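You operate a simulated robot arm through the tools that you are given. There is no shell and no other tool. Be economical: measure what you need, move in short steps, check, and stop when the job is done.

You run a simulated robot arm. Do the job below in one go: nothing can be reset, and whatever is moved stays where it is left.

TASK
Let the sealer cool, then swap its brown strip for the red one.
Fine: heat off, wait till HOT goes out; hang the brown strip on the white block; lock the red one with the yellow catch.

It is judged by the outcome, as a careful person would: the job done as asked, and still so three seconds after it is handed in. It fails if anything else is knocked over, pushed out of place, dropped, spilled or broken.

THE ROBOT
A 7-joint arm with a two-finger parallel gripper, fixed in place. Base frame: the origin is at the foot of the arm, x ahead of it, y to its left, z up. Lengths are in m, angles in degrees, forces in N, time in s.
Its first joint turns from -166.0 to 166.0 degrees. Payload 4.4 kg.
The TCP is the grasp point between the finger pads, 0.023 m short of the fingertips. In the tool frame z runs along the fingers and y along their closing line. Largest opening 0.094 m; finger width 0.038, thickness 0.01; the body of the gripper, 0.054 by 0.096 m, starts 0.039 m behind the TCP.
Orientation is that of the tool frame in the base frame, as [roll, pitch, yaw] about the fixed x, y, z axes, in that order (R = Rz(yaw) Ry(pitch) Rx(roll)). With the fingers straight down and closing along the base's y, the tool's x points along the base's -x, its y along +y and its z along -z.

THE INTERFACE
- The arm moves only by the tool arm_command. Its argument "commands" is one flat list of numbers, 7 for each row, row after row: the shift along the tool's x, y, z in m, then the turn, a rotation vector about the tool's x, y, z in rad, then the gripper command, from -1 (shut) to 1 (fully open), values between in proportion. In form: [dx, dy, dz, rx, ry, rz, grip, dx, dy, dz, rx, ry, rz, grip, ...]. A call has 1 to 8 rows; each row shifts and turns the commanded pose from where the row before left it, along the tool's axes as they then stand. Each row takes 0.2 s and may step no farther than 0.05 m and 8.6 degrees from the row before; otherwise, or with a gripper value out of range, the whole call is refused. Where a pose cannot be reached the arm comes as near as it can. A force on the tool above 40 N (or 10 N above the force at the start of the call, whichever is more), or a blocked arm, ends the call early, and 0.2 s more pass. The fingers move at their own pace (about 0.072 m/s each) and stop on an object; they squeeze with about 25 N. The grip force told is the motor's: it shows also when the fingers shut on nothing. Time passes only in rows, and 0.2 s behind the last, so rows that do not move let the fingers close. It gives the time, the measured TCP pose, the force on the tool (base axes), the opening and the grip force at its end, in the units of the frame above (readings bear some noise), and new pictures: "show" is both (left out), scene, wrist or none.
- Cameras (640 x 400 px; columns grow to the right, rows downward): "scene" is fixed at [0.2204, 0.5003, 1.5251]; the picture's right is [-0.31, -0.95, 0.00], its down [-0.54, 0.18, -0.82] and it looks along [0.78, -0.26, -0.57] (base axes); focal length 365 px, centre (320, 200). "wrist" rides on the gripper at [-0.039, 0, -0.044] in the tool frame; the picture's right is [0.00, -1.00, 0.00], its down [0.97, 0.00, -0.24] and it looks along [0.24, 0.00, 0.97] (tool axes); focal length 218 px, centre (320, 200). There is no depth. A picture from a camera that has moved, and an enlarged one, comes with that camera's place and axes in the base frame and with its lens.
- enlarge(camera, box): a new picture of the part [left, top, right, bottom] of that camera's present view, enlarged. No time passes.
- hand_in(): hands the job in; it is judged then, once.

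Go step by step. Nothing tells you positions but the pictures and the camera data: compare them with the known pose of the tool, close in by small moves and look again before you grip or let go. The budget is 120 turns and 150 pictures, counting those below and the enlarged ones. Unless the task says otherwise, let go and move clear before handing in, and close with one line.

The tools are called after ">>>" by a JSON object that holds its "name" and its "arguments". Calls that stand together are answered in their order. arm_command: Moves the arm, as the interface text tells. Its arguments: {"type":"object","properties":{"commands":{"type":"array","items":{"type":"number"}},"show":{"type":"string","enum":["both","scene","wrist","none"]}},"required":["commands"]} The other tools are called the same way: enlarge (camera, box) takes an enlarged picture of a part of a camera's view; hand_in () hands the job in.

At the start:

```text
time: 0.0
eef_pos: [0.5826, 0.3302, 1.3148]
ee_rot: [-179.9, 0.0, -179.9]
ft_force: [-0.8, -0.9, -0.9]
grip_width: 0.094
grip_force: 0.1
```

scene: 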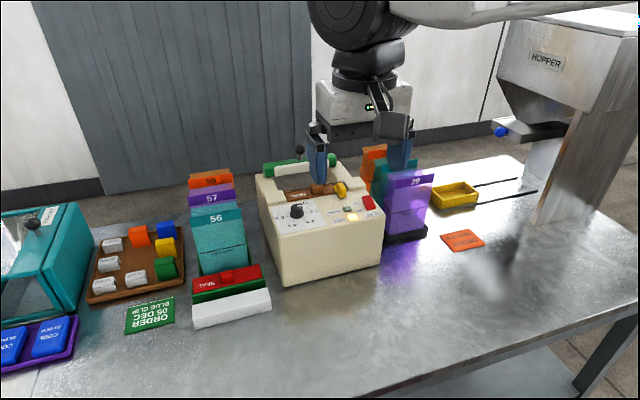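
wrist: 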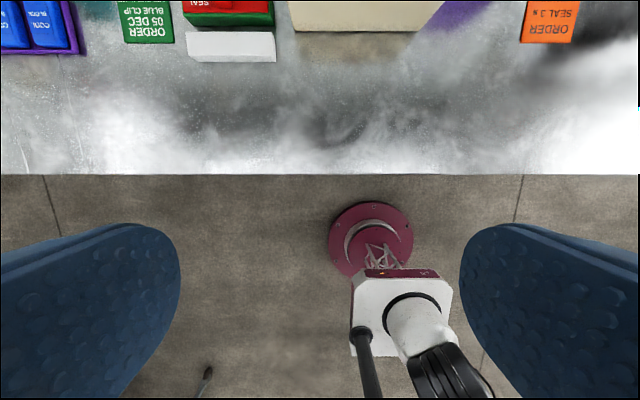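

I see a cream sealer with a dial, lamp, and yellow catch, with red/green/white blocks to its left. I'll enlarge these to get the details.

>>> {"name": "enlarge", "arguments": {"camera": "scene", "box": [240, 130, 400, 230]}}

>>> {"name": "enlarge", "arguments": {"camera": "scene", "box": [170, 230, 330, 330]}}

```text
4.00 times, centred on (320, 180) of scene
camera zoom: at [0.2204, 0.5003, 1.5251], right [-0.31, -0.95, 0.0], down [-0.54, 0.18, -0.82], along [0.78, -0.26, -0.57], focal length 1458 px, centre (320, 280)
```

zoom: 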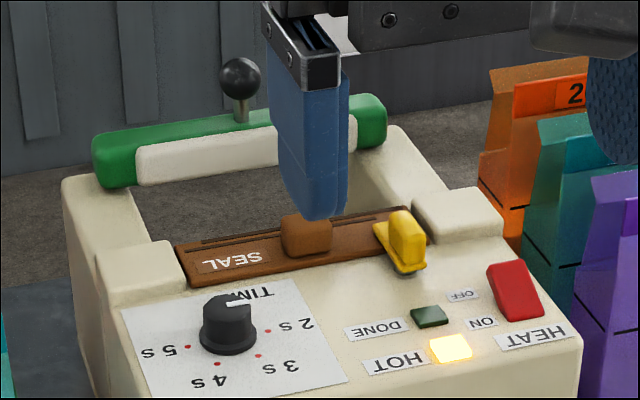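

```text
4.00 times, centred on (250, 280) of scene
camera zoom: at [0.2204, 0.5003, 1.5251], right [-0.31, -0.95, 0.0], down [-0.54, 0.18, -0.82], along [0.78, -0.26, -0.57], focal length 1458 px, centre (600, -120)
```

zoom: 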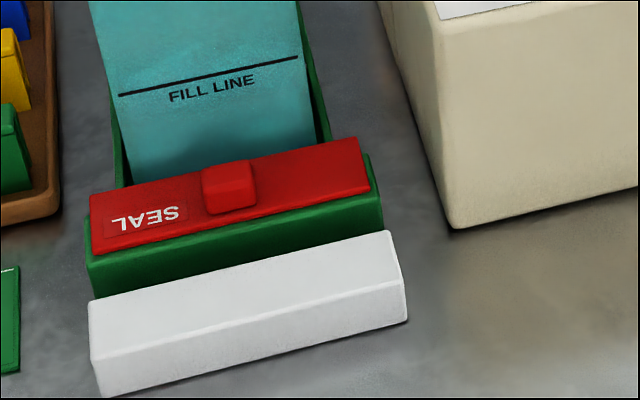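

The two camera views agree on a table top at z≈0.80, with the sealer front at x≈0.865, y 0.11–0.38. I'll move the wrist camera forward for a view from above before touching anything.

>>> {"name": "arm_command", "arguments": {"commands": [-0.045, -0.01, 0, 0, 0, 0, 1, -0.045, -0.01, 0, 0, 0, 0, 1, -0.045, -0.01, 0, 0, 0, 0, 1, -0.045, -0.01, 0, 0, 0, 0, 1, -0.045, -0.01, 0, 0, 0, 0, 1, -0.045, 0, 0, 0, 0, 0, 1], "show": "both"}}

```text
time: 1.4
eef_pos: [0.8516, 0.2805, 1.3166]
ee_rot: [-180.0, 0.1, -179.9]
ft_force: [0.0, -0.7, 1.2]
grip_width: 0.094
grip_force: 0.0
camera wrist: at [0.8901, 0.2803, 1.3598], right [0.0, -1.0, 0.0], down [-0.97, 0.0, 0.24], along [-0.24, 0.0, -0.97], focal length 218 px, centre (320, 200)
```

scene: 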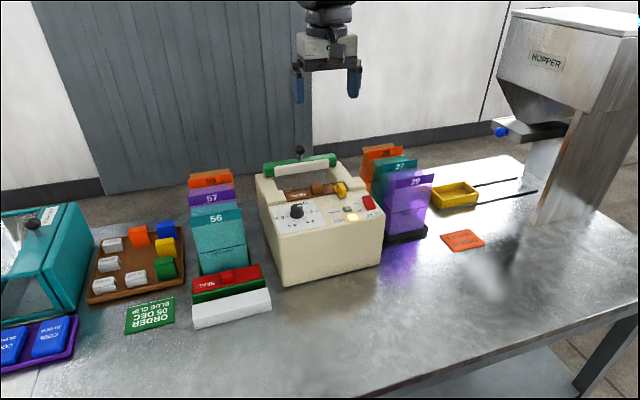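
wrist: 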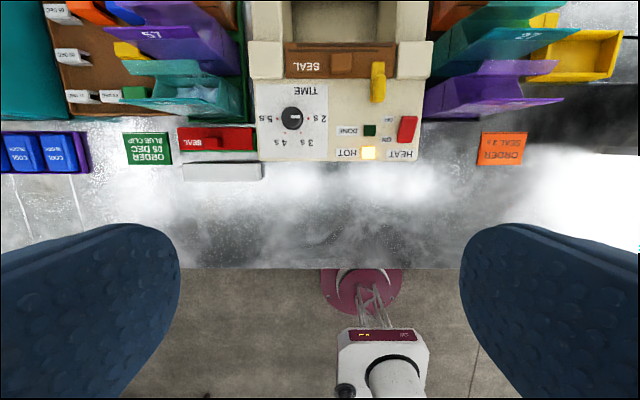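

>>> {"name": "enlarge", "arguments": {"camera": "wrist", "box": [230, 0, 470, 170]}}

>>> {"name": "enlarge", "arguments": {"camera": "scene", "box": [250, 140, 400, 235]}}

```text
2.35 times, centred on (350, 85) of wrist
camera zoom: at [0.8901, 0.2803, 1.3598], right [0.0, -1.0, 0.0], down [-0.97, 0.0, 0.24], along [-0.24, 0.0, -0.97], focal length 514 px, centre (249, 471)
```

zoom: 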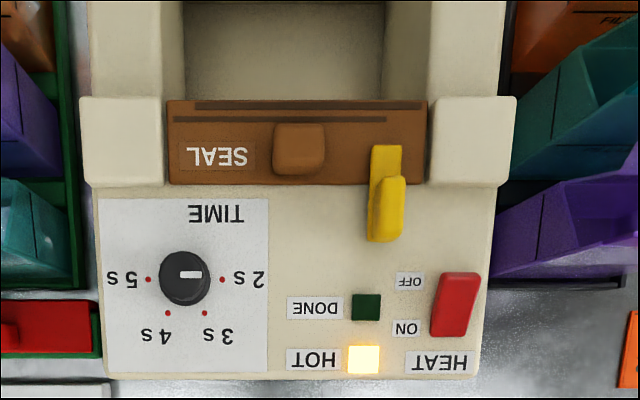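

```text
4.21 times, centred on (325, 188) of scene
camera zoom: at [0.2204, 0.5003, 1.5251], right [-0.31, -0.95, 0.0], down [-0.54, 0.18, -0.82], along [0.78, -0.26, -0.57], focal length 1535 px, centre (299, 253)
```

zoom: 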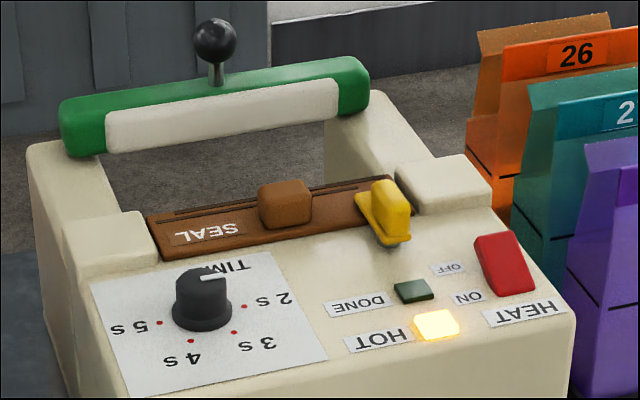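

HOT is lit and the rocker's OFF end is on the far side, at about (0.934, 0.135, 0.987). I'll shut the fingers and come down over that end, stopping short of contact.

>>> {"name": "arm_command", "arguments": {"commands": [-0.0114, -0.0182, 0.0325, 0, 0, 0, -1, -0.0114, -0.0182, 0.0325, 0, 0, 0, -1, -0.0114, -0.0182, 0.0325, 0, 0, 0, -1, -0.0114, -0.0182, 0.0325, 0, 0, 0, -1, -0.0114, -0.0182, 0.0325, 0, 0, 0, -1, -0.0114, -0.0182, 0.0325, 0, 0, 0, -1, -0.0114, -0.0182, 0.0325, 0, 0, 0, -1, -0.0114, -0.0182, 0.0325, 0, 0, 0, -1]}}

>>> {"name": "enlarge", "arguments": {"camera": "scene", "box": [280, 130, 440, 230]}}

```text
time: 3.2
eef_pos: [0.9442, 0.1359, 1.055]
ee_rot: [180.0, 0.1, -180.0]
ft_force: [0.3, -0.2, 0.5]
grip_width: 0.0002
grip_force: 24.6
camera wrist: at [0.9828, 0.1351, 1.0985], right [0.0, -1.0, 0.0], down [-0.97, 0.0, 0.24], along [-0.24, 0.0, -0.97], focal length 218 px, centre (320, 200)
```

scene: 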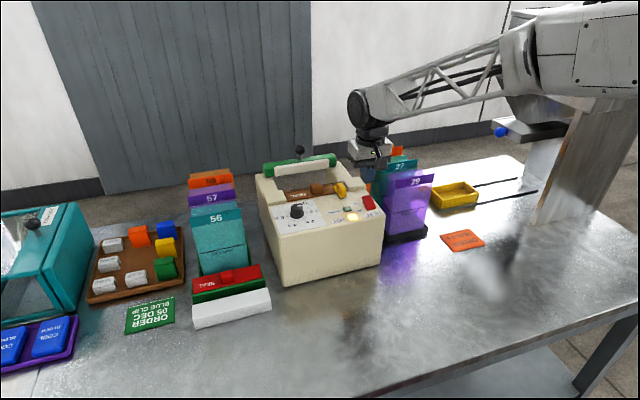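
wrist: 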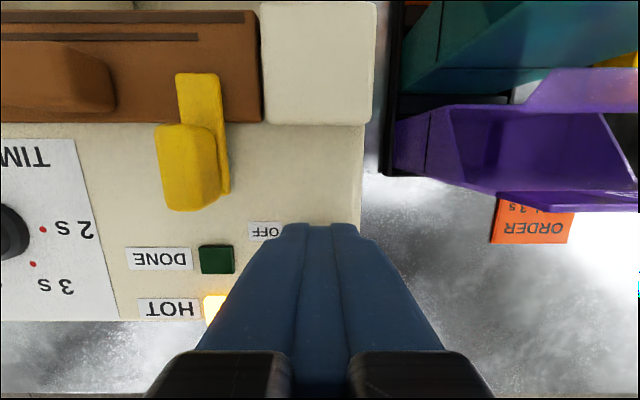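

```text
4.00 times, centred on (360, 180) of scene
camera zoom: at [0.2204, 0.5003, 1.5251], right [-0.31, -0.95, 0.0], down [-0.54, 0.18, -0.82], along [0.78, -0.26, -0.57], focal length 1458 px, centre (160, 280)
```

zoom: 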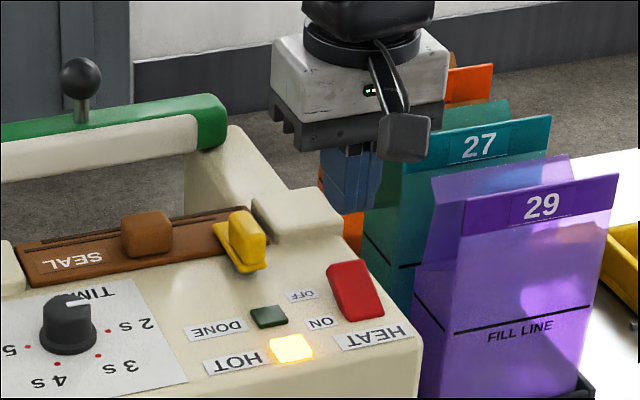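

>>> {"name": "enlarge", "arguments": {"camera": "scene", "box": [335, 155, 399, 195]}}

```text
10.00 times, centred on (367, 175) of scene
camera zoom: at [0.2204, 0.5003, 1.5251], right [-0.31, -0.95, 0.0], down [-0.54, 0.18, -0.82], along [0.78, -0.26, -0.57], focal length 3646 px, centre (-150, 450)
```

zoom: 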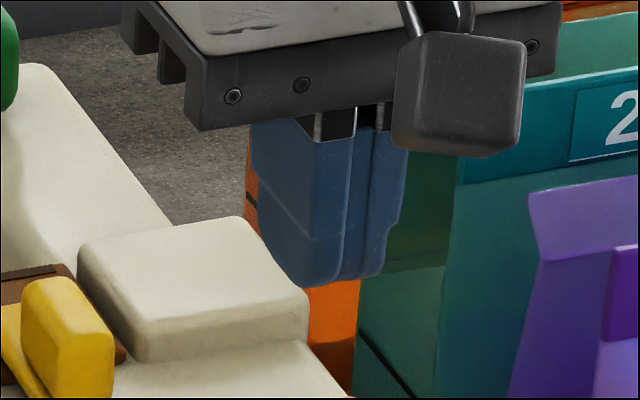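

The fingers are right above the rocker's OFF end, with tips at about z 1.03. I'll come down in small steps until contact.

>>> {"name": "arm_command", "arguments": {"commands": [0, 0, 0.02, 0, 0, 0, -1, 0, 0, 0.015, 0, 0, 0, -1, 0, 0, 0.006, 0, 0, 0, -1, 0, 0, 0.004, 0, 0, 0, -1, 0, 0, 0.004, 0, 0, 0, -1], "show": "none"}}

>>> {"name": "enlarge", "arguments": {"camera": "scene", "box": [320, 155, 400, 225]}}

```text
time: 4.2
eef_pos: [0.9459, 0.1353, 1.016]
ee_rot: [180.0, 0.2, -179.9]
ft_force: [2.3, 0.1, 5.4]
grip_width: 0.0
grip_force: 25.1
stopped in row 4: the force on the tool passed its limit (the readings are from after the stop); the commanded pose is now the measured one
```

```text
5.71 times, centred on (360, 190) of scene
camera zoom: at [0.2204, 0.5003, 1.5251], right [-0.31, -0.95, 0.0], down [-0.54, 0.18, -0.82], along [0.78, -0.26, -0.57], focal length 2084 px, centre (91, 257)
```

zoom: 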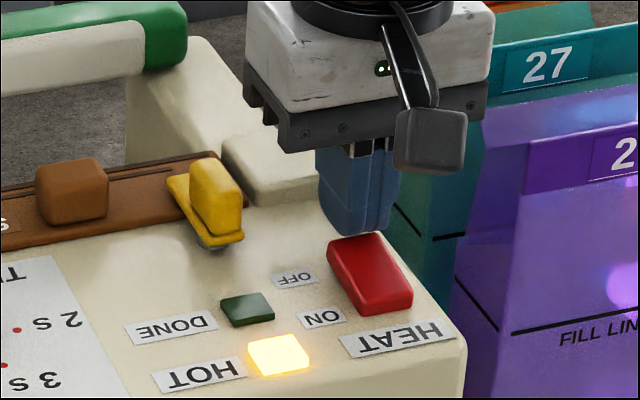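

Contact came at a tip height of about 0.993. I'll lift off and check whether the rocker flipped.

>>> {"name": "arm_command", "arguments": {"commands": [0, 0, -0.03, 0, 0, 0, -1, 0, 0, -0.02, 0, 0, 0, -1], "show": "none"}}

>>> {"name": "enlarge", "arguments": {"camera": "scene", "box": [320, 155, 400, 225]}}

```text
time: 4.8
eef_pos: [0.9443, 0.1346, 1.0647]
ee_rot: [-179.9, 0.2, 180.0]
ft_force: [-0.3, -0.9, 0.3]
grip_width: 0.0
grip_force: 24.9
```

```text
5.71 times, centred on (360, 190) of scene
camera zoom: at [0.2204, 0.5003, 1.5251], right [-0.31, -0.95, 0.0], down [-0.54, 0.18, -0.82], along [0.78, -0.26, -0.57], focal length 2084 px, centre (91, 257)
```

zoom: 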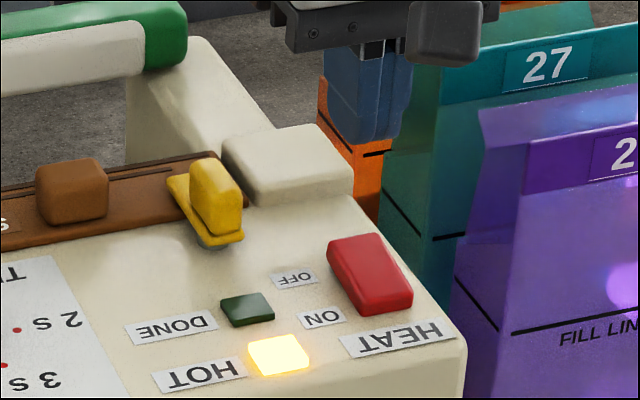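

The rocker's far end looks lower and its near end raised, so it seems to be OFF. I'll move up and wait, then check whether the lamp goes out.

>>> {"name": "arm_command", "arguments": {"commands": [0.01, 0.03, -0.03, 0, 0, 0, 1, 0.01, 0.03, -0.03, 0, 0, 0, 1, 0.01, 0.03, -0.03, 0, 0, 0, 1, 0.01, 0.02, -0.02, 0, 0, 0, 1, 0, 0, 0, 0, 0, 0, 1, 0, 0, 0, 0, 0, 0, 1, 0, 0, 0, 0, 0, 0, 1, 0, 0, 0, 0, 0, 0, 1], "show": "wrist"}}

>>> {"name": "enlarge", "arguments": {"camera": "scene", "box": [344, 185, 392, 215]}}

```text
time: 6.6
eef_pos: [0.9019, 0.2447, 1.1739]
ee_rot: [-180.0, 0.3, -180.0]
ft_force: [0.2, -0.2, -0.4]
grip_width: 0.094
grip_force: 0.0
camera wrist: at [0.9416, 0.2444, 1.219], right [0.0, -1.0, 0.0], down [-0.97, 0.0, 0.24], along [-0.24, 0.0, -0.97], focal length 218 px, centre (320, 200)
```

wrist: 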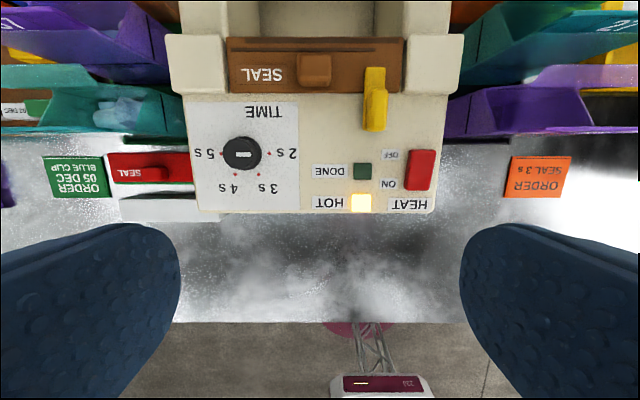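

```text
13.33 times, centred on (368, 200) of scene
camera zoom: at [0.2204, 0.5003, 1.5251], right [-0.31, -0.95, 0.0], down [-0.54, 0.18, -0.82], along [0.78, -0.26, -0.57], focal length 4861 px, centre (-320, 200)
```

zoom: 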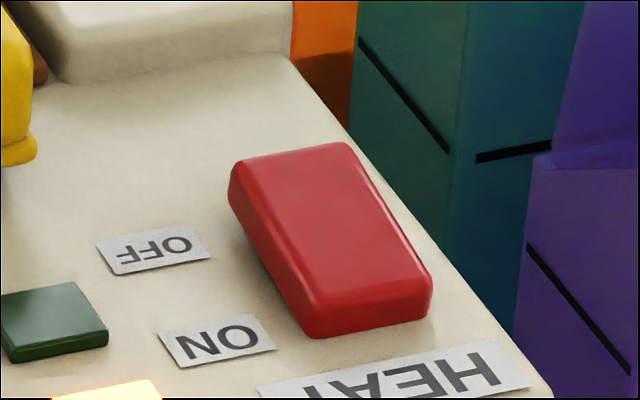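

The rocker reads as OFF, with its near end up. I'll wait for HOT to go out and use the time to inspect the catch and the strip holders.

>>> {"name": "arm_command", "arguments": {"commands": [0, 0, 0, 0, 0, 0, 1, 0, 0, 0, 0, 0, 0, 1, 0, 0, 0, 0, 0, 0, 1, 0, 0, 0, 0, 0, 0, 1, 0, 0, 0, 0, 0, 0, 1, 0, 0, 0, 0, 0, 0, 1, 0, 0, 0, 0, 0, 0, 1, 0, 0, 0, 0, 0, 0, 1], "show": "none"}}

>>> {"name": "enlarge", "arguments": {"camera": "wrist", "box": [210, 20, 450, 170]}}

>>> {"name": "enlarge", "arguments": {"camera": "scene", "box": [316, 170, 364, 200]}}

>>> {"name": "enlarge", "arguments": {"camera": "wrist", "box": [90, 130, 218, 230]}}

```text
time: 8.4
eef_pos: [0.9023, 0.2447, 1.1745]
ee_rot: [-179.9, 0.3, -180.0]
ft_force: [0.2, 0.2, 0.2]
grip_width: 0.0937
grip_force: 0.0
```

```text
2.67 times, centred on (330, 95) of wrist
camera zoom: at [0.9416, 0.2444, 1.219], right [0.0, -1.0, 0.0], down [-0.97, 0.0, 0.24], along [-0.24, 0.0, -0.97], focal length 582 px, centre (293, 480)
```

zoom: 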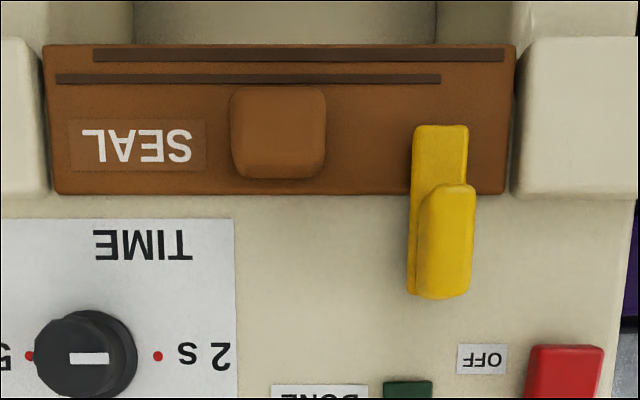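

```text
13.33 times, centred on (340, 185) of scene
camera zoom: at [0.2204, 0.5003, 1.5251], right [-0.31, -0.95, 0.0], down [-0.54, 0.18, -0.82], along [0.78, -0.26, -0.57], focal length 4861 px, centre (53, 400)
```

zoom: 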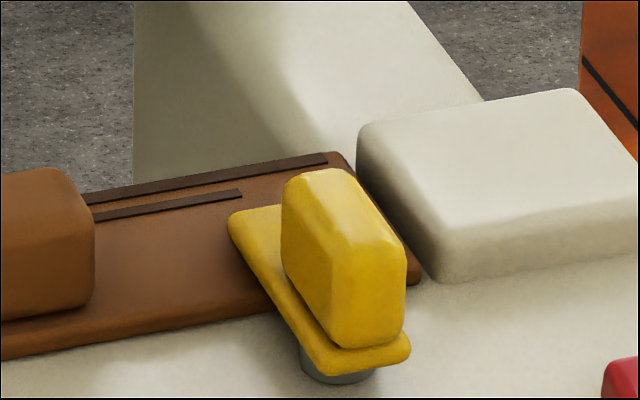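

```text
4.00 times, centred on (154, 180) of wrist
camera zoom: at [0.9416, 0.2444, 1.219], right [0.0, -1.0, 0.0], down [-0.97, 0.0, 0.24], along [-0.24, 0.0, -0.97], focal length 873 px, centre (984, 280)
```

zoom: 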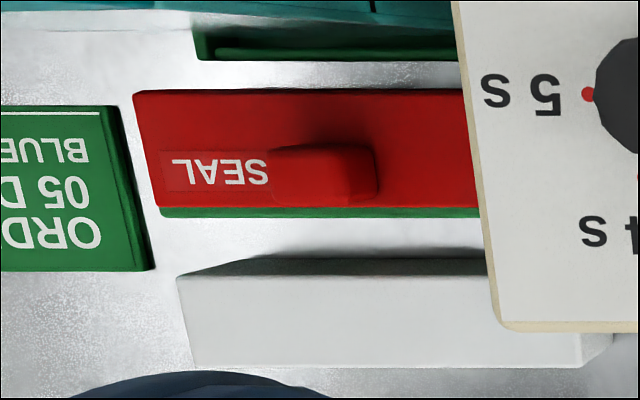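

The catch is a turn-button: a tongue over the strip, a handle at about (0.974, 0.191), and a pivot post beneath. I'll keep waiting for HOT while hovering well above the catch.

>>> {"name": "arm_command", "arguments": {"commands": [-0.018, -0.0134, 0.02, 0, 0, 0, -0.277, -0.018, -0.0134, 0.02, 0, 0, 0, -0.277, -0.018, -0.0134, 0.02, 0, 0, 0, -0.277, -0.0175, -0.0134, 0.02, 0, 0, 0, -0.277, 0, 0, 0, 0, 0, 0, -0.277, 0, 0, 0, 0, 0, 0, -0.277, 0, 0, 0, 0, 0, 0, -0.277, 0, 0, 0, 0, 0, 0, -0.277], "show": "both"}}

```text
time: 10.2
eef_pos: [0.9739, 0.192, 1.0945]
ee_rot: [-180.0, 0.3, -179.9]
ft_force: [-0.6, 0.5, 0.0]
grip_width: 0.0338
grip_force: 0.1
camera wrist: at [1.0141, 0.1909, 1.1401], right [0.0, -1.0, 0.0], down [-0.97, 0.0, 0.24], along [-0.24, 0.0, -0.97], focal length 218 px, centre (320, 200)
```

scene: 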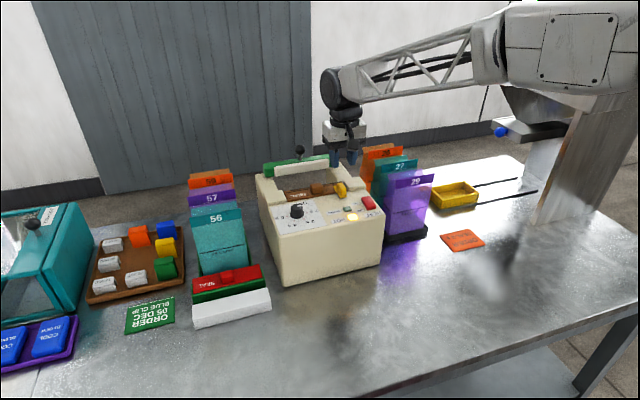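
wrist: 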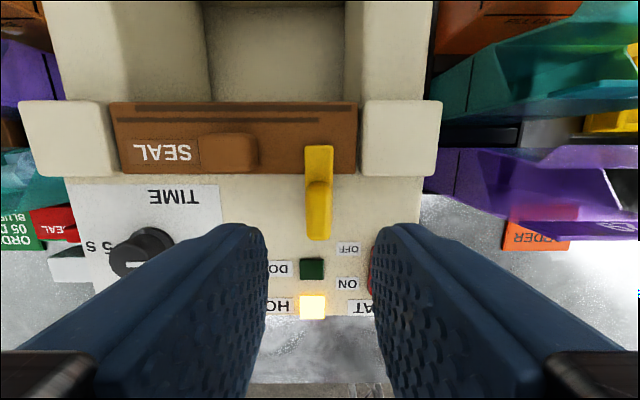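

The fingers line up over the handle, but HOT is still lit, so I keep waiting.

>>> {"name": "arm_command", "arguments": {"commands": [0, 0, 0, 0, 0, 0, -0.277, 0, 0, 0, 0, 0, 0, -0.277, 0, 0, 0, 0, 0, 0, -0.277, 0, 0, 0, 0, 0, 0, -0.277, 0, 0, 0, 0, 0, 0, -0.277, 0, 0, 0, 0, 0, 0, -0.277, 0, 0, 0, 0, 0, 0, -0.277, 0, 0, 0, 0, 0, 0, -0.277], "show": "none"}}

>>> {"name": "arm_command", "arguments": {"commands": [0, 0, 0, 0, 0, 0, -0.277, 0, 0, 0, 0, 0, 0, -0.277, 0, 0, 0, 0, 0, 0, -0.277, 0, 0, 0, 0, 0, 0, -0.277, 0, 0, 0, 0, 0, 0, -0.277, 0, 0, 0, 0, 0, 0, -0.277, 0, 0, 0, 0, 0, 0, -0.277, 0, 0, 0, 0, 0, 0, -0.277], "show": "none"}}

>>> {"name": "arm_command", "arguments": {"commands": [0, 0, 0, 0, 0, 0, -0.277, 0, 0, 0, 0, 0, 0, -0.277, 0, 0, 0, 0, 0, 0, -0.277, 0, 0, 0, 0, 0, 0, -0.277, 0, 0, 0, 0, 0, 0, -0.277, 0, 0, 0, 0, 0, 0, -0.277, 0, 0, 0, 0, 0, 0, -0.277, 0, 0, 0, 0, 0, 0, -0.277], "show": "wrist"}}

>>> {"name": "enlarge", "arguments": {"camera": "scene", "box": [300, 150, 396, 225]}}

```text
time: 12.0
eef_pos: [0.9759, 0.1918, 1.0951]
ee_rot: [180.0, 0.3, 179.9]
ft_force: [0.3, 0.7, 0.2]
grip_width: 0.0341
grip_force: 0.0
```

```text
time: 13.8
eef_pos: [0.9766, 0.1912, 1.0949]
ee_rot: [180.0, 0.3, -180.0]
ft_force: [-0.4, -0.2, 0.7]
grip_width: 0.0339
grip_force: 0.1
```

```text
time: 15.6
eef_pos: [0.9752, 0.1899, 1.096]
ee_rot: [180.0, 0.3, 180.0]
ft_force: [-1.1, -0.3, 0.5]
grip_width: 0.0339
grip_force: 0.0
camera wrist: at [1.0141, 0.1909, 1.1401], right [0.0, -1.0, 0.0], down [-0.97, 0.0, 0.24], along [-0.24, 0.0, -0.97], focal length 218 px, centre (320, 200)
```

wrist: 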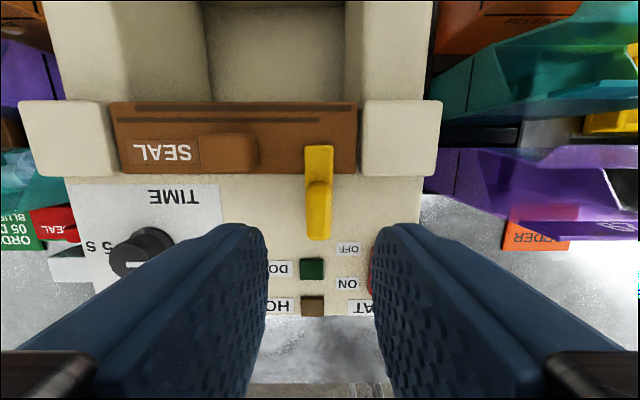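

```text
5.33 times, centred on (348, 188) of scene
camera zoom: at [0.2204, 0.5003, 1.5251], right [-0.31, -0.95, 0.0], down [-0.54, 0.18, -0.82], along [0.78, -0.26, -0.57], focal length 1945 px, centre (171, 267)
```

zoom: 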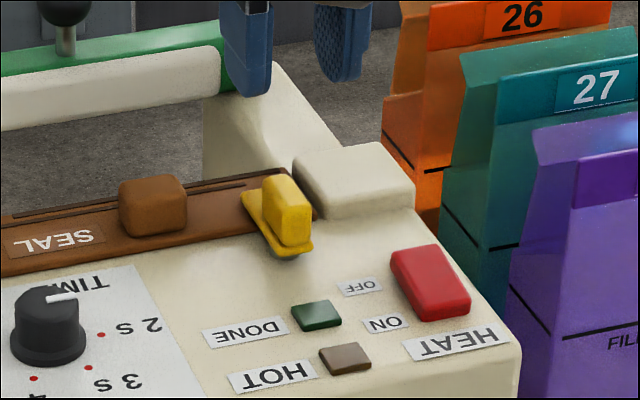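

HOT is out. I'll come down around the catch handle and grip it.

>>> {"name": "arm_command", "arguments": {"commands": [0.001, 0, 0.025, 0, 0, 0, -0.277, 0, 0, 0.025, 0, 0, 0, -0.277, 0, 0, 0.015, 0, 0, 0, -0.277, 0, 0, 0.008, 0, 0, 0, -0.277, 0, 0, 0.004, 0, 0, 0, -0.277], "show": "wrist"}}

>>> {"name": "enlarge", "arguments": {"camera": "scene", "box": [316, 160, 380, 200]}}

```text
time: 16.8
eef_pos: [0.9743, 0.1914, 1.0173]
ee_rot: [180.0, 0.2, -180.0]
ft_force: [0.4, 0.2, -0.3]
grip_width: 0.0341
grip_force: 0.0
camera wrist: at [1.0129, 0.1913, 1.0618], right [0.0, -1.0, 0.0], down [-0.97, 0.0, 0.24], along [-0.24, 0.0, -0.97], focal length 218 px, centre (320, 200)
```

wrist: 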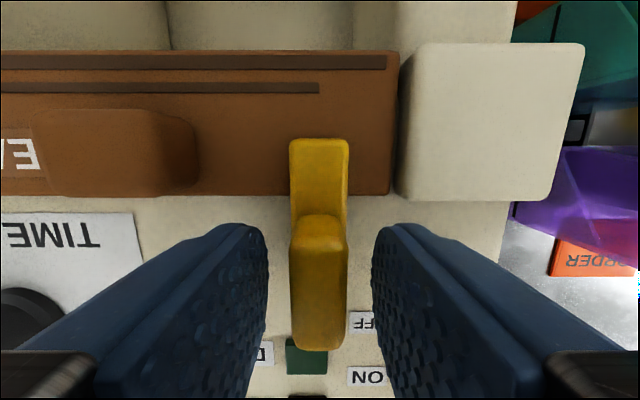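

```text
10.00 times, centred on (348, 180) of scene
camera zoom: at [0.2204, 0.5003, 1.5251], right [-0.31, -0.95, 0.0], down [-0.54, 0.18, -0.82], along [0.78, -0.26, -0.57], focal length 3646 px, centre (40, 400)
```

zoom: 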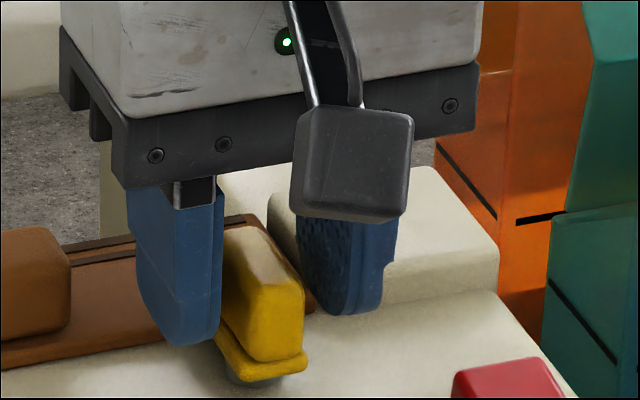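

The handle spans x 0.958–0.988 and sits centred between the fingers. I'll drop slightly and close.

>>> {"name": "arm_command", "arguments": {"commands": [0.001, 0, 0.003, 0, 0, 0, -0.277, 0, 0, 0, 0, 0, 0, -1, 0, 0, 0, 0, 0, 0, -1, 0, 0, 0, 0, 0, 0, -1], "show": "none"}}

>>> {"name": "arm_command", "arguments": {"commands": [0, 0, 0, 0, 0, 0.12, -1, 0, 0, 0, 0, 0, 0.12, -1, 0, 0, 0, 0, 0, 0.12, -1], "show": "wrist"}}

```text
time: 17.8
eef_pos: [0.9726, 0.1914, 1.0142]
ee_rot: [-179.9, 0.2, -180.0]
ft_force: [2.2, 5.6, -1.9]
grip_width: 0.0158
grip_force: 45.1
```

```text
time: 18.6
eef_pos: [0.9744, 0.1914, 1.014]
ee_rot: [179.9, 0.3, 159.3]
ft_force: [-0.5, 7.6, 0.5]
grip_width: 0.0265
grip_force: 44.8
camera wrist: at [1.0098, 0.1779, 1.0592], right [-0.35, -0.94, 0.0], down [-0.91, 0.34, 0.24], along [-0.22, 0.09, -0.97], focal length 218 px, centre (320, 200)
```

wrist: 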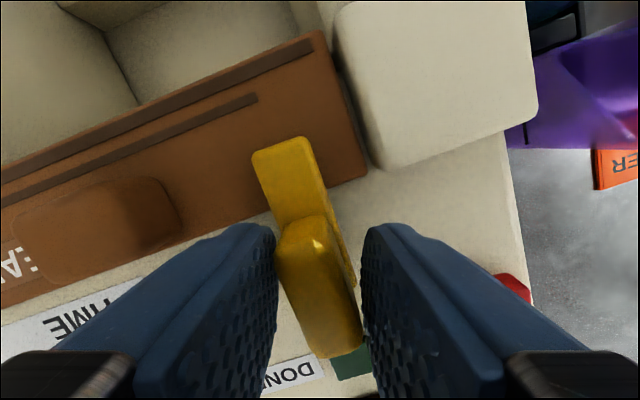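

The catch doesn't turn clockwise: the fingers just wedged open against it. I'll turn back and try the other direction.

>>> {"name": "arm_command", "arguments": {"commands": [0, 0, 0, 0, 0, -0.12, -1, 0, 0, 0, 0, 0, -0.12, -1, 0, 0, 0, 0, 0, -0.12, -1, 0, 0, 0, 0, 0, -0.12, -1, 0, 0, 0, 0, 0, -0.12, -1, 0, 0, 0, 0, 0, -0.12, -1], "show": "wrist"}}

```text
time: 20.0
eef_pos: [0.9745, 0.1914, 1.0142]
ee_rot: [-179.9, 0.4, -159.3]
ft_force: [1.1, 13.5, 0.1]
grip_width: 0.0159
grip_force: 44.9
camera wrist: at [1.0097, 0.2054, 1.0592], right [0.35, -0.94, 0.0], down [-0.91, -0.34, 0.24], along [-0.22, -0.08, -0.97], focal length 218 px, centre (320, 200)
```

wrist: 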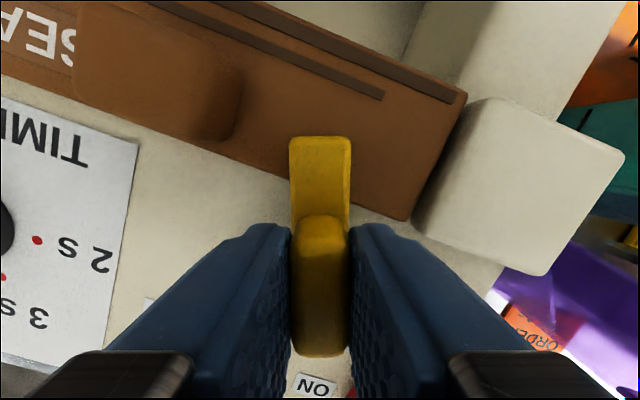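

This direction works, and the catch is turning with the gripper. I'll continue towards 90°.

>>> {"name": "arm_command", "arguments": {"commands": [0, 0, 0, 0, 0, -0.14, -1, 0, 0, 0, 0, 0, -0.14, -1, 0, 0, 0, 0, 0, -0.14, -1, 0, 0, 0, 0, 0, -0.14, -1, 0, 0, 0, 0, 0, -0.14, -1, 0, 0, 0, 0, 0, -0.14, -1, 0, 0, 0, 0, 0, -0.14, -1, 0, 0, 0, 0, 0, -0.14, -1], "show": "wrist"}}

>>> {"name": "enlarge", "arguments": {"camera": "scene", "box": [292, 140, 388, 200]}}

```text
time: 21.8
eef_pos: [0.9735, 0.1909, 1.0151]
ee_rot: [-179.6, 0.1, -95.1]
ft_force: [6.9, 5.7, 2.1]
grip_width: 0.0158
grip_force: 44.9
camera wrist: at [0.9768, 0.2304, 1.0591], right [1.0, -0.09, 0.0], down [-0.09, -0.97, 0.24], along [-0.02, -0.24, -0.97], focal length 218 px, centre (320, 200)
```

wrist: 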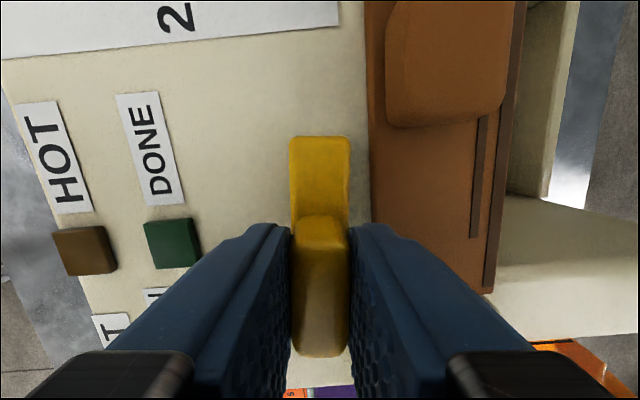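

```text
6.67 times, centred on (340, 170) of scene
camera zoom: at [0.2204, 0.5003, 1.5251], right [-0.31, -0.95, 0.0], down [-0.54, 0.18, -0.82], along [0.78, -0.26, -0.57], focal length 2431 px, centre (187, 400)
```

zoom: 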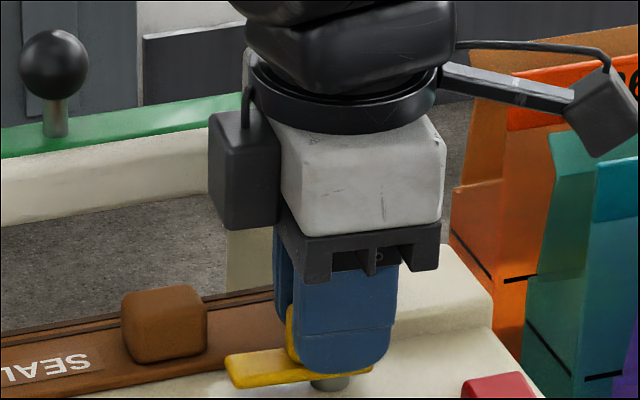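

The catch is nearly square and its tongue is clear of the strip. I'll finish the last 5°, open slightly, and lift away.

>>> {"name": "arm_command", "arguments": {"commands": [0, 0, 0, 0, 0, -0.085, -1, 0, 0, 0, 0, 0, 0, -1, 0, 0, 0, 0, 0, 0, -0.45, 0, 0, 0, 0, 0, 0, -0.45, 0, 0, -0.02, 0, 0, 0, -0.45, 0, 0, -0.03, 0, 0, 0, -0.45, 0, 0, -0.04, 0, 0, 0, 0, 0, 0, -0.04, 0, 0, 0, 0], "show": "wrist"}}

>>> {"name": "enlarge", "arguments": {"camera": "scene", "box": [276, 140, 372, 200]}}

```text
time: 23.6
eef_pos: [0.9715, 0.1925, 1.1437]
ee_rot: [-179.8, -0.2, -90.3]
ft_force: [0.5, -0.8, 0.1]
grip_width: 0.047
grip_force: 0.1
camera wrist: at [0.9721, 0.2306, 1.1885], right [1.0, -0.01, 0.0], down [-0.01, -0.97, 0.24], along [0.0, -0.24, -0.97], focal length 218 px, centre (320, 200)
```

wrist: 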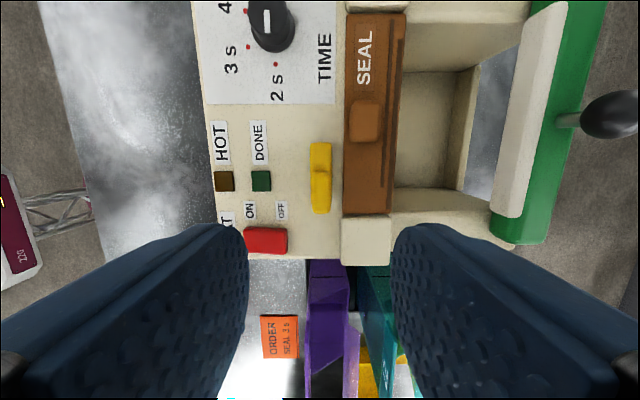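

```text
6.67 times, centred on (324, 170) of scene
camera zoom: at [0.2204, 0.5003, 1.5251], right [-0.31, -0.95, 0.0], down [-0.54, 0.18, -0.82], along [0.78, -0.26, -0.57], focal length 2431 px, centre (293, 400)
```

zoom: 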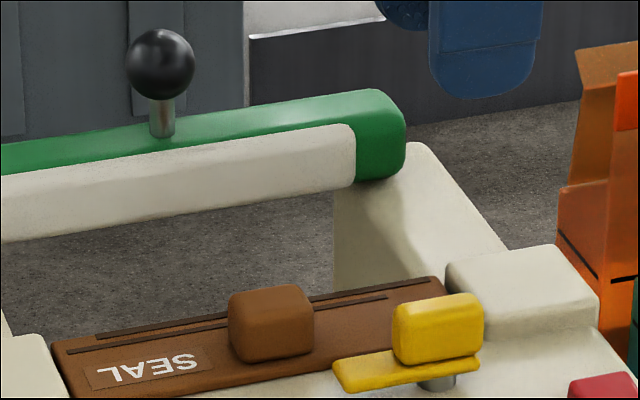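

The catch is open, with about 11 mm between it and the strip edge. I'll turn the tool back to yaw 180 and move over the brown knob at about (1.015, 0.247).

>>> {"name": "arm_command", "arguments": {"commands": [0, 0, 0, 0, 0, 0.143, 0, 0, 0, 0, 0, 0, 0.143, 0, 0, 0, 0, 0, 0, 0.143, 0, 0, 0, 0, 0, 0, 0.143, 0, 0, 0, 0, 0, 0, 0.143, 0, 0, 0, 0, 0, 0, 0.143, 0, 0, 0, 0, 0, 0, 0.143, 0, 0, 0, 0, 0, 0, 0.143, 0], "show": "none"}}

>>> {"name": "arm_command", "arguments": {"commands": [0, 0, 0, 0, 0, 0.143, 0, 0, 0, 0, 0, 0, 0.143, 0, 0, 0, 0, 0, 0, 0.143, 0, -0.021, 0.027, 0, 0, 0, 0, 0, -0.022, 0.027, 0, 0, 0, 0, 0, 0, 0, 0.03, 0, 0, 0, 0, 0, 0, 0.02, 0, 0, 0, 0], "show": "wrist"}}

```text
time: 25.4
eef_pos: [0.9732, 0.1923, 1.146]
ee_rot: [-179.9, 0.2, -156.0]
ft_force: [0.3, 0.1, 0.0]
grip_width: 0.0469
grip_force: 0.1
```

```text
time: 27.0
eef_pos: [1.0171, 0.2453, 1.0951]
ee_rot: [179.8, 0.3, 179.5]
ft_force: [-0.3, 0.8, 0.0]
grip_width: 0.047
grip_force: 0.1
camera wrist: at [1.0552, 0.245, 1.1399], right [-0.01, -1.0, 0.0], down [-0.97, 0.01, 0.23], along [-0.23, 0.0, -0.97], focal length 218 px, centre (320, 200)
```

wrist: 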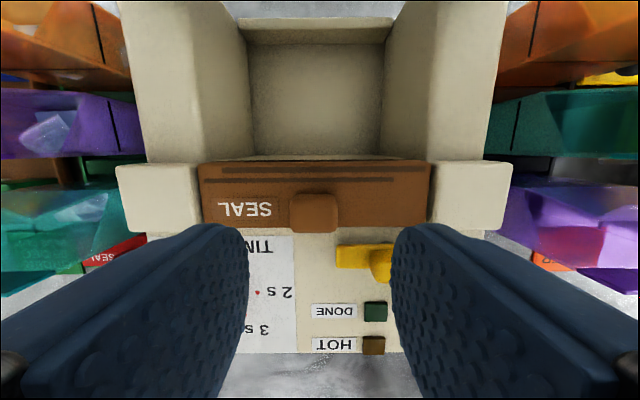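

The knob sits at about (1.012, 0.249), so I'll shift slightly and come down around it.

>>> {"name": "arm_command", "arguments": {"commands": [0.004, 0.003, 0.025, 0, 0, 0, 0, 0, 0, 0.025, 0, 0, 0, 0, 0, 0, 0.02, 0, 0, 0, 0, 0, 0, 0.008, 0, 0, 0, 0, 0, 0, 0.003, 0, 0, 0, 0], "show": "wrist"}}

>>> {"name": "enlarge", "arguments": {"camera": "scene", "box": [276, 150, 372, 210]}}

```text
time: 28.2
eef_pos: [1.0135, 0.2485, 1.0127]
ee_rot: [179.9, 0.3, 179.6]
ft_force: [-0.2, 0.4, 0.1]
grip_width: 0.0471
grip_force: 0.1
camera wrist: at [1.0517, 0.2481, 1.058], right [-0.01, -1.0, 0.0], down [-0.97, 0.01, 0.24], along [-0.24, 0.0, -0.97], focal length 218 px, centre (320, 200)
```

wrist: 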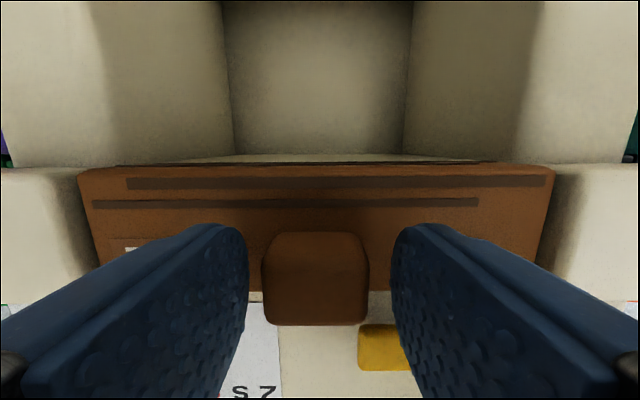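

```text
6.67 times, centred on (324, 180) of scene
camera zoom: at [0.2204, 0.5003, 1.5251], right [-0.31, -0.95, 0.0], down [-0.54, 0.18, -0.82], along [0.78, -0.26, -0.57], focal length 2431 px, centre (293, 333)
```

zoom: 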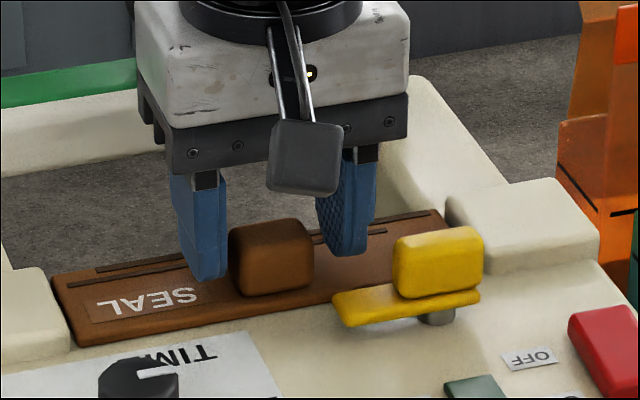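

The knob is between the fingers, so I'll close and lift gently.

>>> {"name": "arm_command", "arguments": {"commands": [0.002, 0, 0.002, 0, 0, 0, 0, 0, 0, 0, 0, 0, 0, -1, 0, 0, 0, 0, 0, 0, -1, 0, 0, 0, 0, 0, 0, -1, 0, 0, -0.005, 0, 0, 0, -1, 0, 0, -0.01, 0, 0, 0, -1, 0, 0, -0.02, 0, 0, 0, -1], "show": "wrist"}}

>>> {"name": "enlarge", "arguments": {"camera": "scene", "box": [260, 140, 372, 210]}}

```text
time: 29.8
eef_pos: [1.0113, 0.2483, 1.0463]
ee_rot: [180.0, 0.1, 179.6]
ft_force: [0.2, 0.3, 0.7]
grip_width: 0.0001
grip_force: 25.1
camera wrist: at [1.0496, 0.2476, 1.0911], right [-0.01, -1.0, 0.0], down [-0.97, 0.01, 0.24], along [-0.24, 0.0, -0.97], focal length 218 px, centre (320, 200)
```

wrist: 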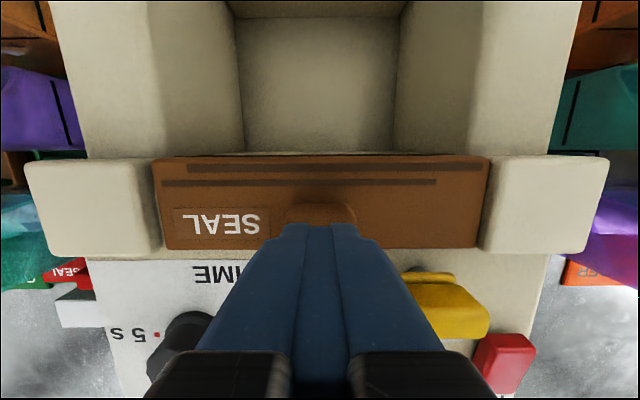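

```text
5.71 times, centred on (316, 175) of scene
camera zoom: at [0.2204, 0.5003, 1.5251], right [-0.31, -0.95, 0.0], down [-0.54, 0.18, -0.82], along [0.78, -0.26, -0.57], focal length 2084 px, centre (343, 343)
```

zoom: 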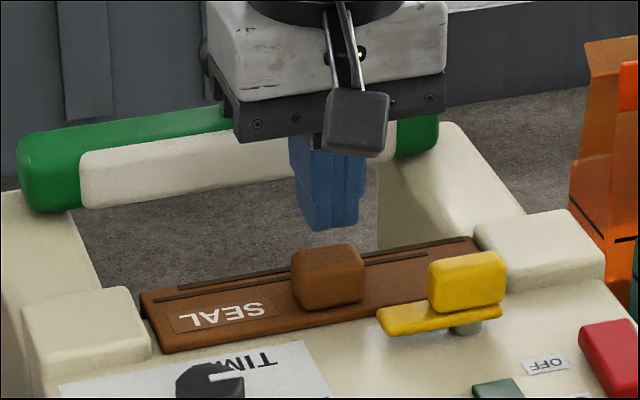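

The fingers slipped off the knob because they were too shallow; the strip itself hasn't moved. I'll reopen, go down to just above the strip surface, and grip again.

>>> {"name": "arm_command", "arguments": {"commands": [0, 0, 0, 0, 0, 0, 0.05, 0, 0, 0, 0, 0, 0, 0.05, 0, 0, 0, 0, 0, 0, 0.05, 0, 0, 0.02, 0, 0, 0, 0.05, 0, 0, 0.012, 0, 0, 0, 0.05, 0, 0, 0.004, 0, 0, 0, 0.05, 0, 0, 0.003, 0, 0, 0, 0.05], "show": "none"}}

>>> {"name": "enlarge", "arguments": {"camera": "scene", "box": [284, 165, 348, 205]}}

```text
time: 31.4
eef_pos: [1.0109, 0.2479, 1.0083]
ee_rot: [-180.0, 0.2, 179.6]
ft_force: [-0.8, 0.0, 1.0]
grip_width: 0.0496
grip_force: 0.0
```

```text
10.00 times, centred on (316, 185) of scene
camera zoom: at [0.2204, 0.5003, 1.5251], right [-0.31, -0.95, 0.0], down [-0.54, 0.18, -0.82], along [0.78, -0.26, -0.57], focal length 3646 px, centre (360, 350)
```

zoom: 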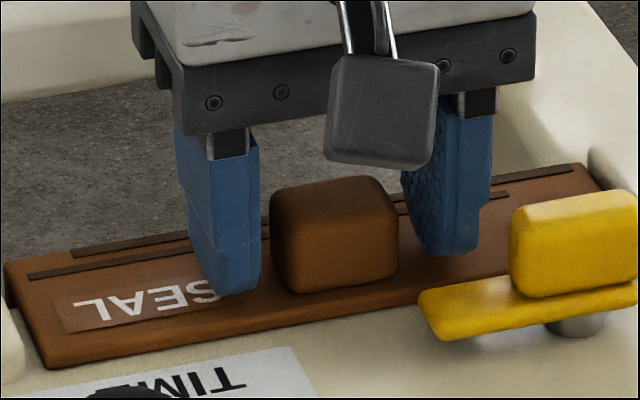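

The tips are still slightly above the strip, so I'll ease down until they just touch.

>>> {"name": "arm_command", "arguments": {"commands": [0, 0, 0.002, 0, 0, 0, 0.05, 0, 0, 0.002, 0, 0, 0, 0.05, 0, 0, 0.002, 0, 0, 0, 0.05, 0, 0, 0.002, 0, 0, 0, 0.05], "show": "none"}}

>>> {"name": "enlarge", "arguments": {"camera": "scene", "box": [284, 165, 348, 205]}}

```text
time: 32.5
eef_pos: [1.0115, 0.2482, 1.0058]
ee_rot: [179.8, 0.5, 179.6]
ft_force: [-2.5, 1.8, 8.8]
grip_width: 0.0492
grip_force: 0.0
stopped in row 4: the force on the tool passed its limit (the readings are from after the stop); the commanded pose is now the measured one
```

```text
10.00 times, centred on (316, 185) of scene
camera zoom: at [0.2204, 0.5003, 1.5251], right [-0.31, -0.95, 0.0], down [-0.54, 0.18, -0.82], along [0.78, -0.26, -0.57], focal length 3646 px, centre (360, 350)
```

zoom: 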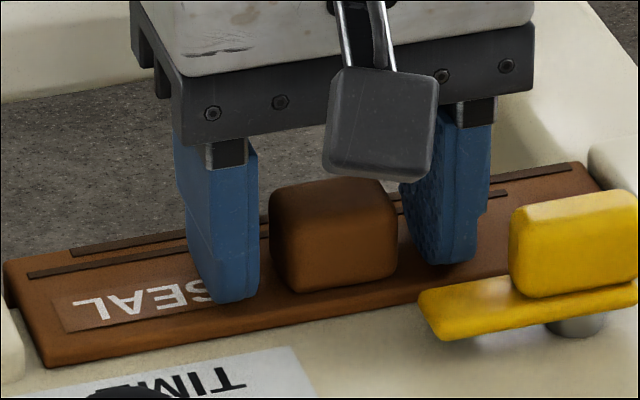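

The tips touched the strip. I'll back off 1 mm, shift 3 mm nearer, close, and check the opening.

>>> {"name": "arm_command", "arguments": {"commands": [0.003, 0, -0.0015, 0, 0, 0, 0.05, 0, 0, 0, 0, 0, 0, -1, 0, 0, 0, 0, 0, 0, -1, 0, 0, 0, 0, 0, 0, -1, 0, 0, 0, 0, 0, 0, -1], "show": "wrist"}}

>>> {"name": "enlarge", "arguments": {"camera": "scene", "box": [284, 165, 348, 205]}}

```text
time: 33.7
eef_pos: [1.0083, 0.2488, 1.0064]
ee_rot: [179.9, 0.4, 179.6]
ft_force: [-0.2, 0.0, -0.3]
grip_width: 0.0316
grip_force: 25.3
camera wrist: at [1.0471, 0.2479, 1.0496], right [-0.01, -1.0, 0.0], down [-0.97, 0.01, 0.23], along [-0.23, 0.0, -0.97], focal length 218 px, centre (320, 200)
```

wrist: 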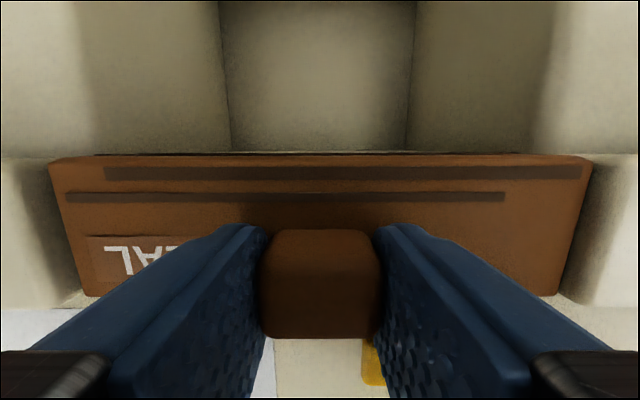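

```text
10.00 times, centred on (316, 185) of scene
camera zoom: at [0.2204, 0.5003, 1.5251], right [-0.31, -0.95, 0.0], down [-0.54, 0.18, -0.82], along [0.78, -0.26, -0.57], focal length 3646 px, centre (360, 350)
```

zoom: 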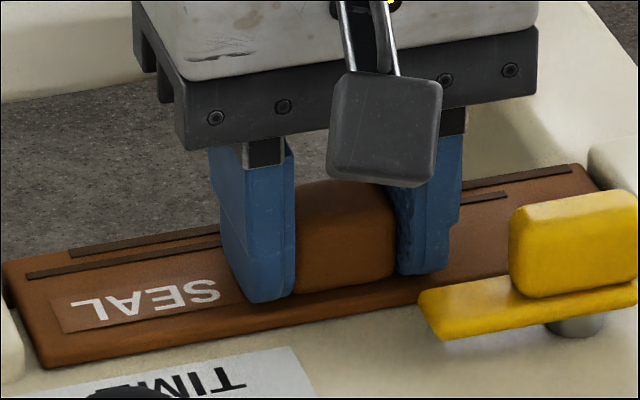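

The grip is firm at 31.6 mm. I'll lift slowly and watch the force.

>>> {"name": "arm_command", "arguments": {"commands": [0, 0, -0.002, 0, 0, 0, -1, 0, 0, -0.003, 0, 0, 0, -1, 0, 0, -0.003, 0, 0, 0, -1, 0, 0, -0.003, 0, 0, 0, -1, 0, 0, -0.003, 0, 0, 0, -1], "show": "none"}}

>>> {"name": "enlarge", "arguments": {"camera": "scene", "box": [270, 150, 366, 210]}}

```text
time: 34.9
eef_pos: [1.0074, 0.2483, 1.0185]
ee_rot: [179.9, 0.5, 179.6]
ft_force: [0.2, -0.5, 0.3]
grip_width: 0.0311
grip_force: 24.3
```

```text
6.67 times, centred on (318, 180) of scene
camera zoom: at [0.2204, 0.5003, 1.5251], right [-0.31, -0.95, 0.0], down [-0.54, 0.18, -0.82], along [0.78, -0.26, -0.57], focal length 2431 px, centre (333, 333)
```

zoom: 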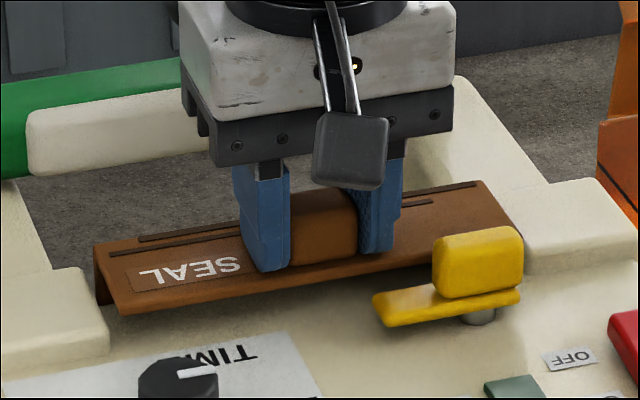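

The strip is rising cleanly, and it's a channel with lips that hang over a rail. I'll lift it higher and take a look.

>>> {"name": "arm_command", "arguments": {"commands": [0, 0, -0.01, 0, 0, 0, -1, 0, 0, -0.02, 0, 0, 0, -1, 0, 0, -0.03, 0, 0, 0, -1, 0, 0, -0.03, 0, 0, 0, -1, 0, 0, -0.03, 0, 0, 0, -1], "show": "none"}}

>>> {"name": "enlarge", "arguments": {"camera": "scene", "box": [254, 130, 366, 210]}}

>>> {"name": "enlarge", "arguments": {"camera": "scene", "box": [180, 250, 276, 330]}}

```text
time: 36.1
eef_pos: [1.0063, 0.2482, 1.14]
ee_rot: [179.9, 0.3, 179.6]
ft_force: [-0.3, 0.5, -0.5]
grip_width: 0.0316
grip_force: 25.0
```

```text
5.00 times, centred on (310, 170) of scene
camera zoom: at [0.2204, 0.5003, 1.5251], right [-0.31, -0.95, 0.0], down [-0.54, 0.18, -0.82], along [0.78, -0.26, -0.57], focal length 1823 px, centre (370, 350)
```

zoom: 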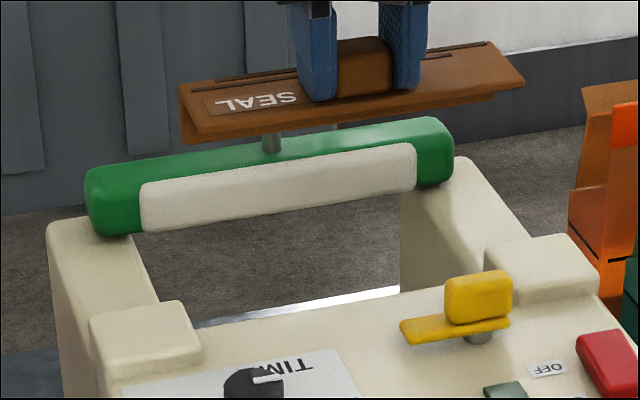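

```text
5.00 times, centred on (228, 290) of scene
camera zoom: at [0.2204, 0.5003, 1.5251], right [-0.31, -0.95, 0.0], down [-0.54, 0.18, -0.82], along [0.78, -0.26, -0.57], focal length 1823 px, centre (780, -250)
```

zoom: 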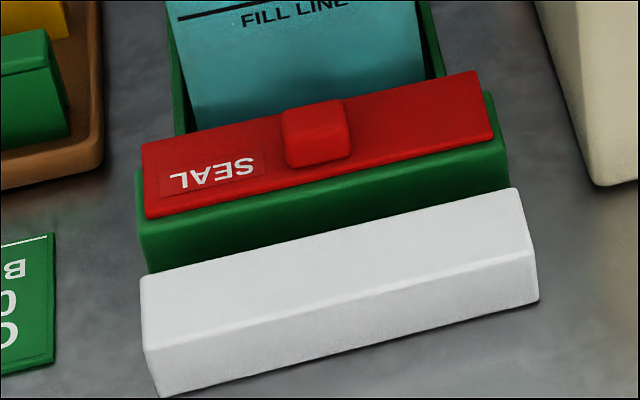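

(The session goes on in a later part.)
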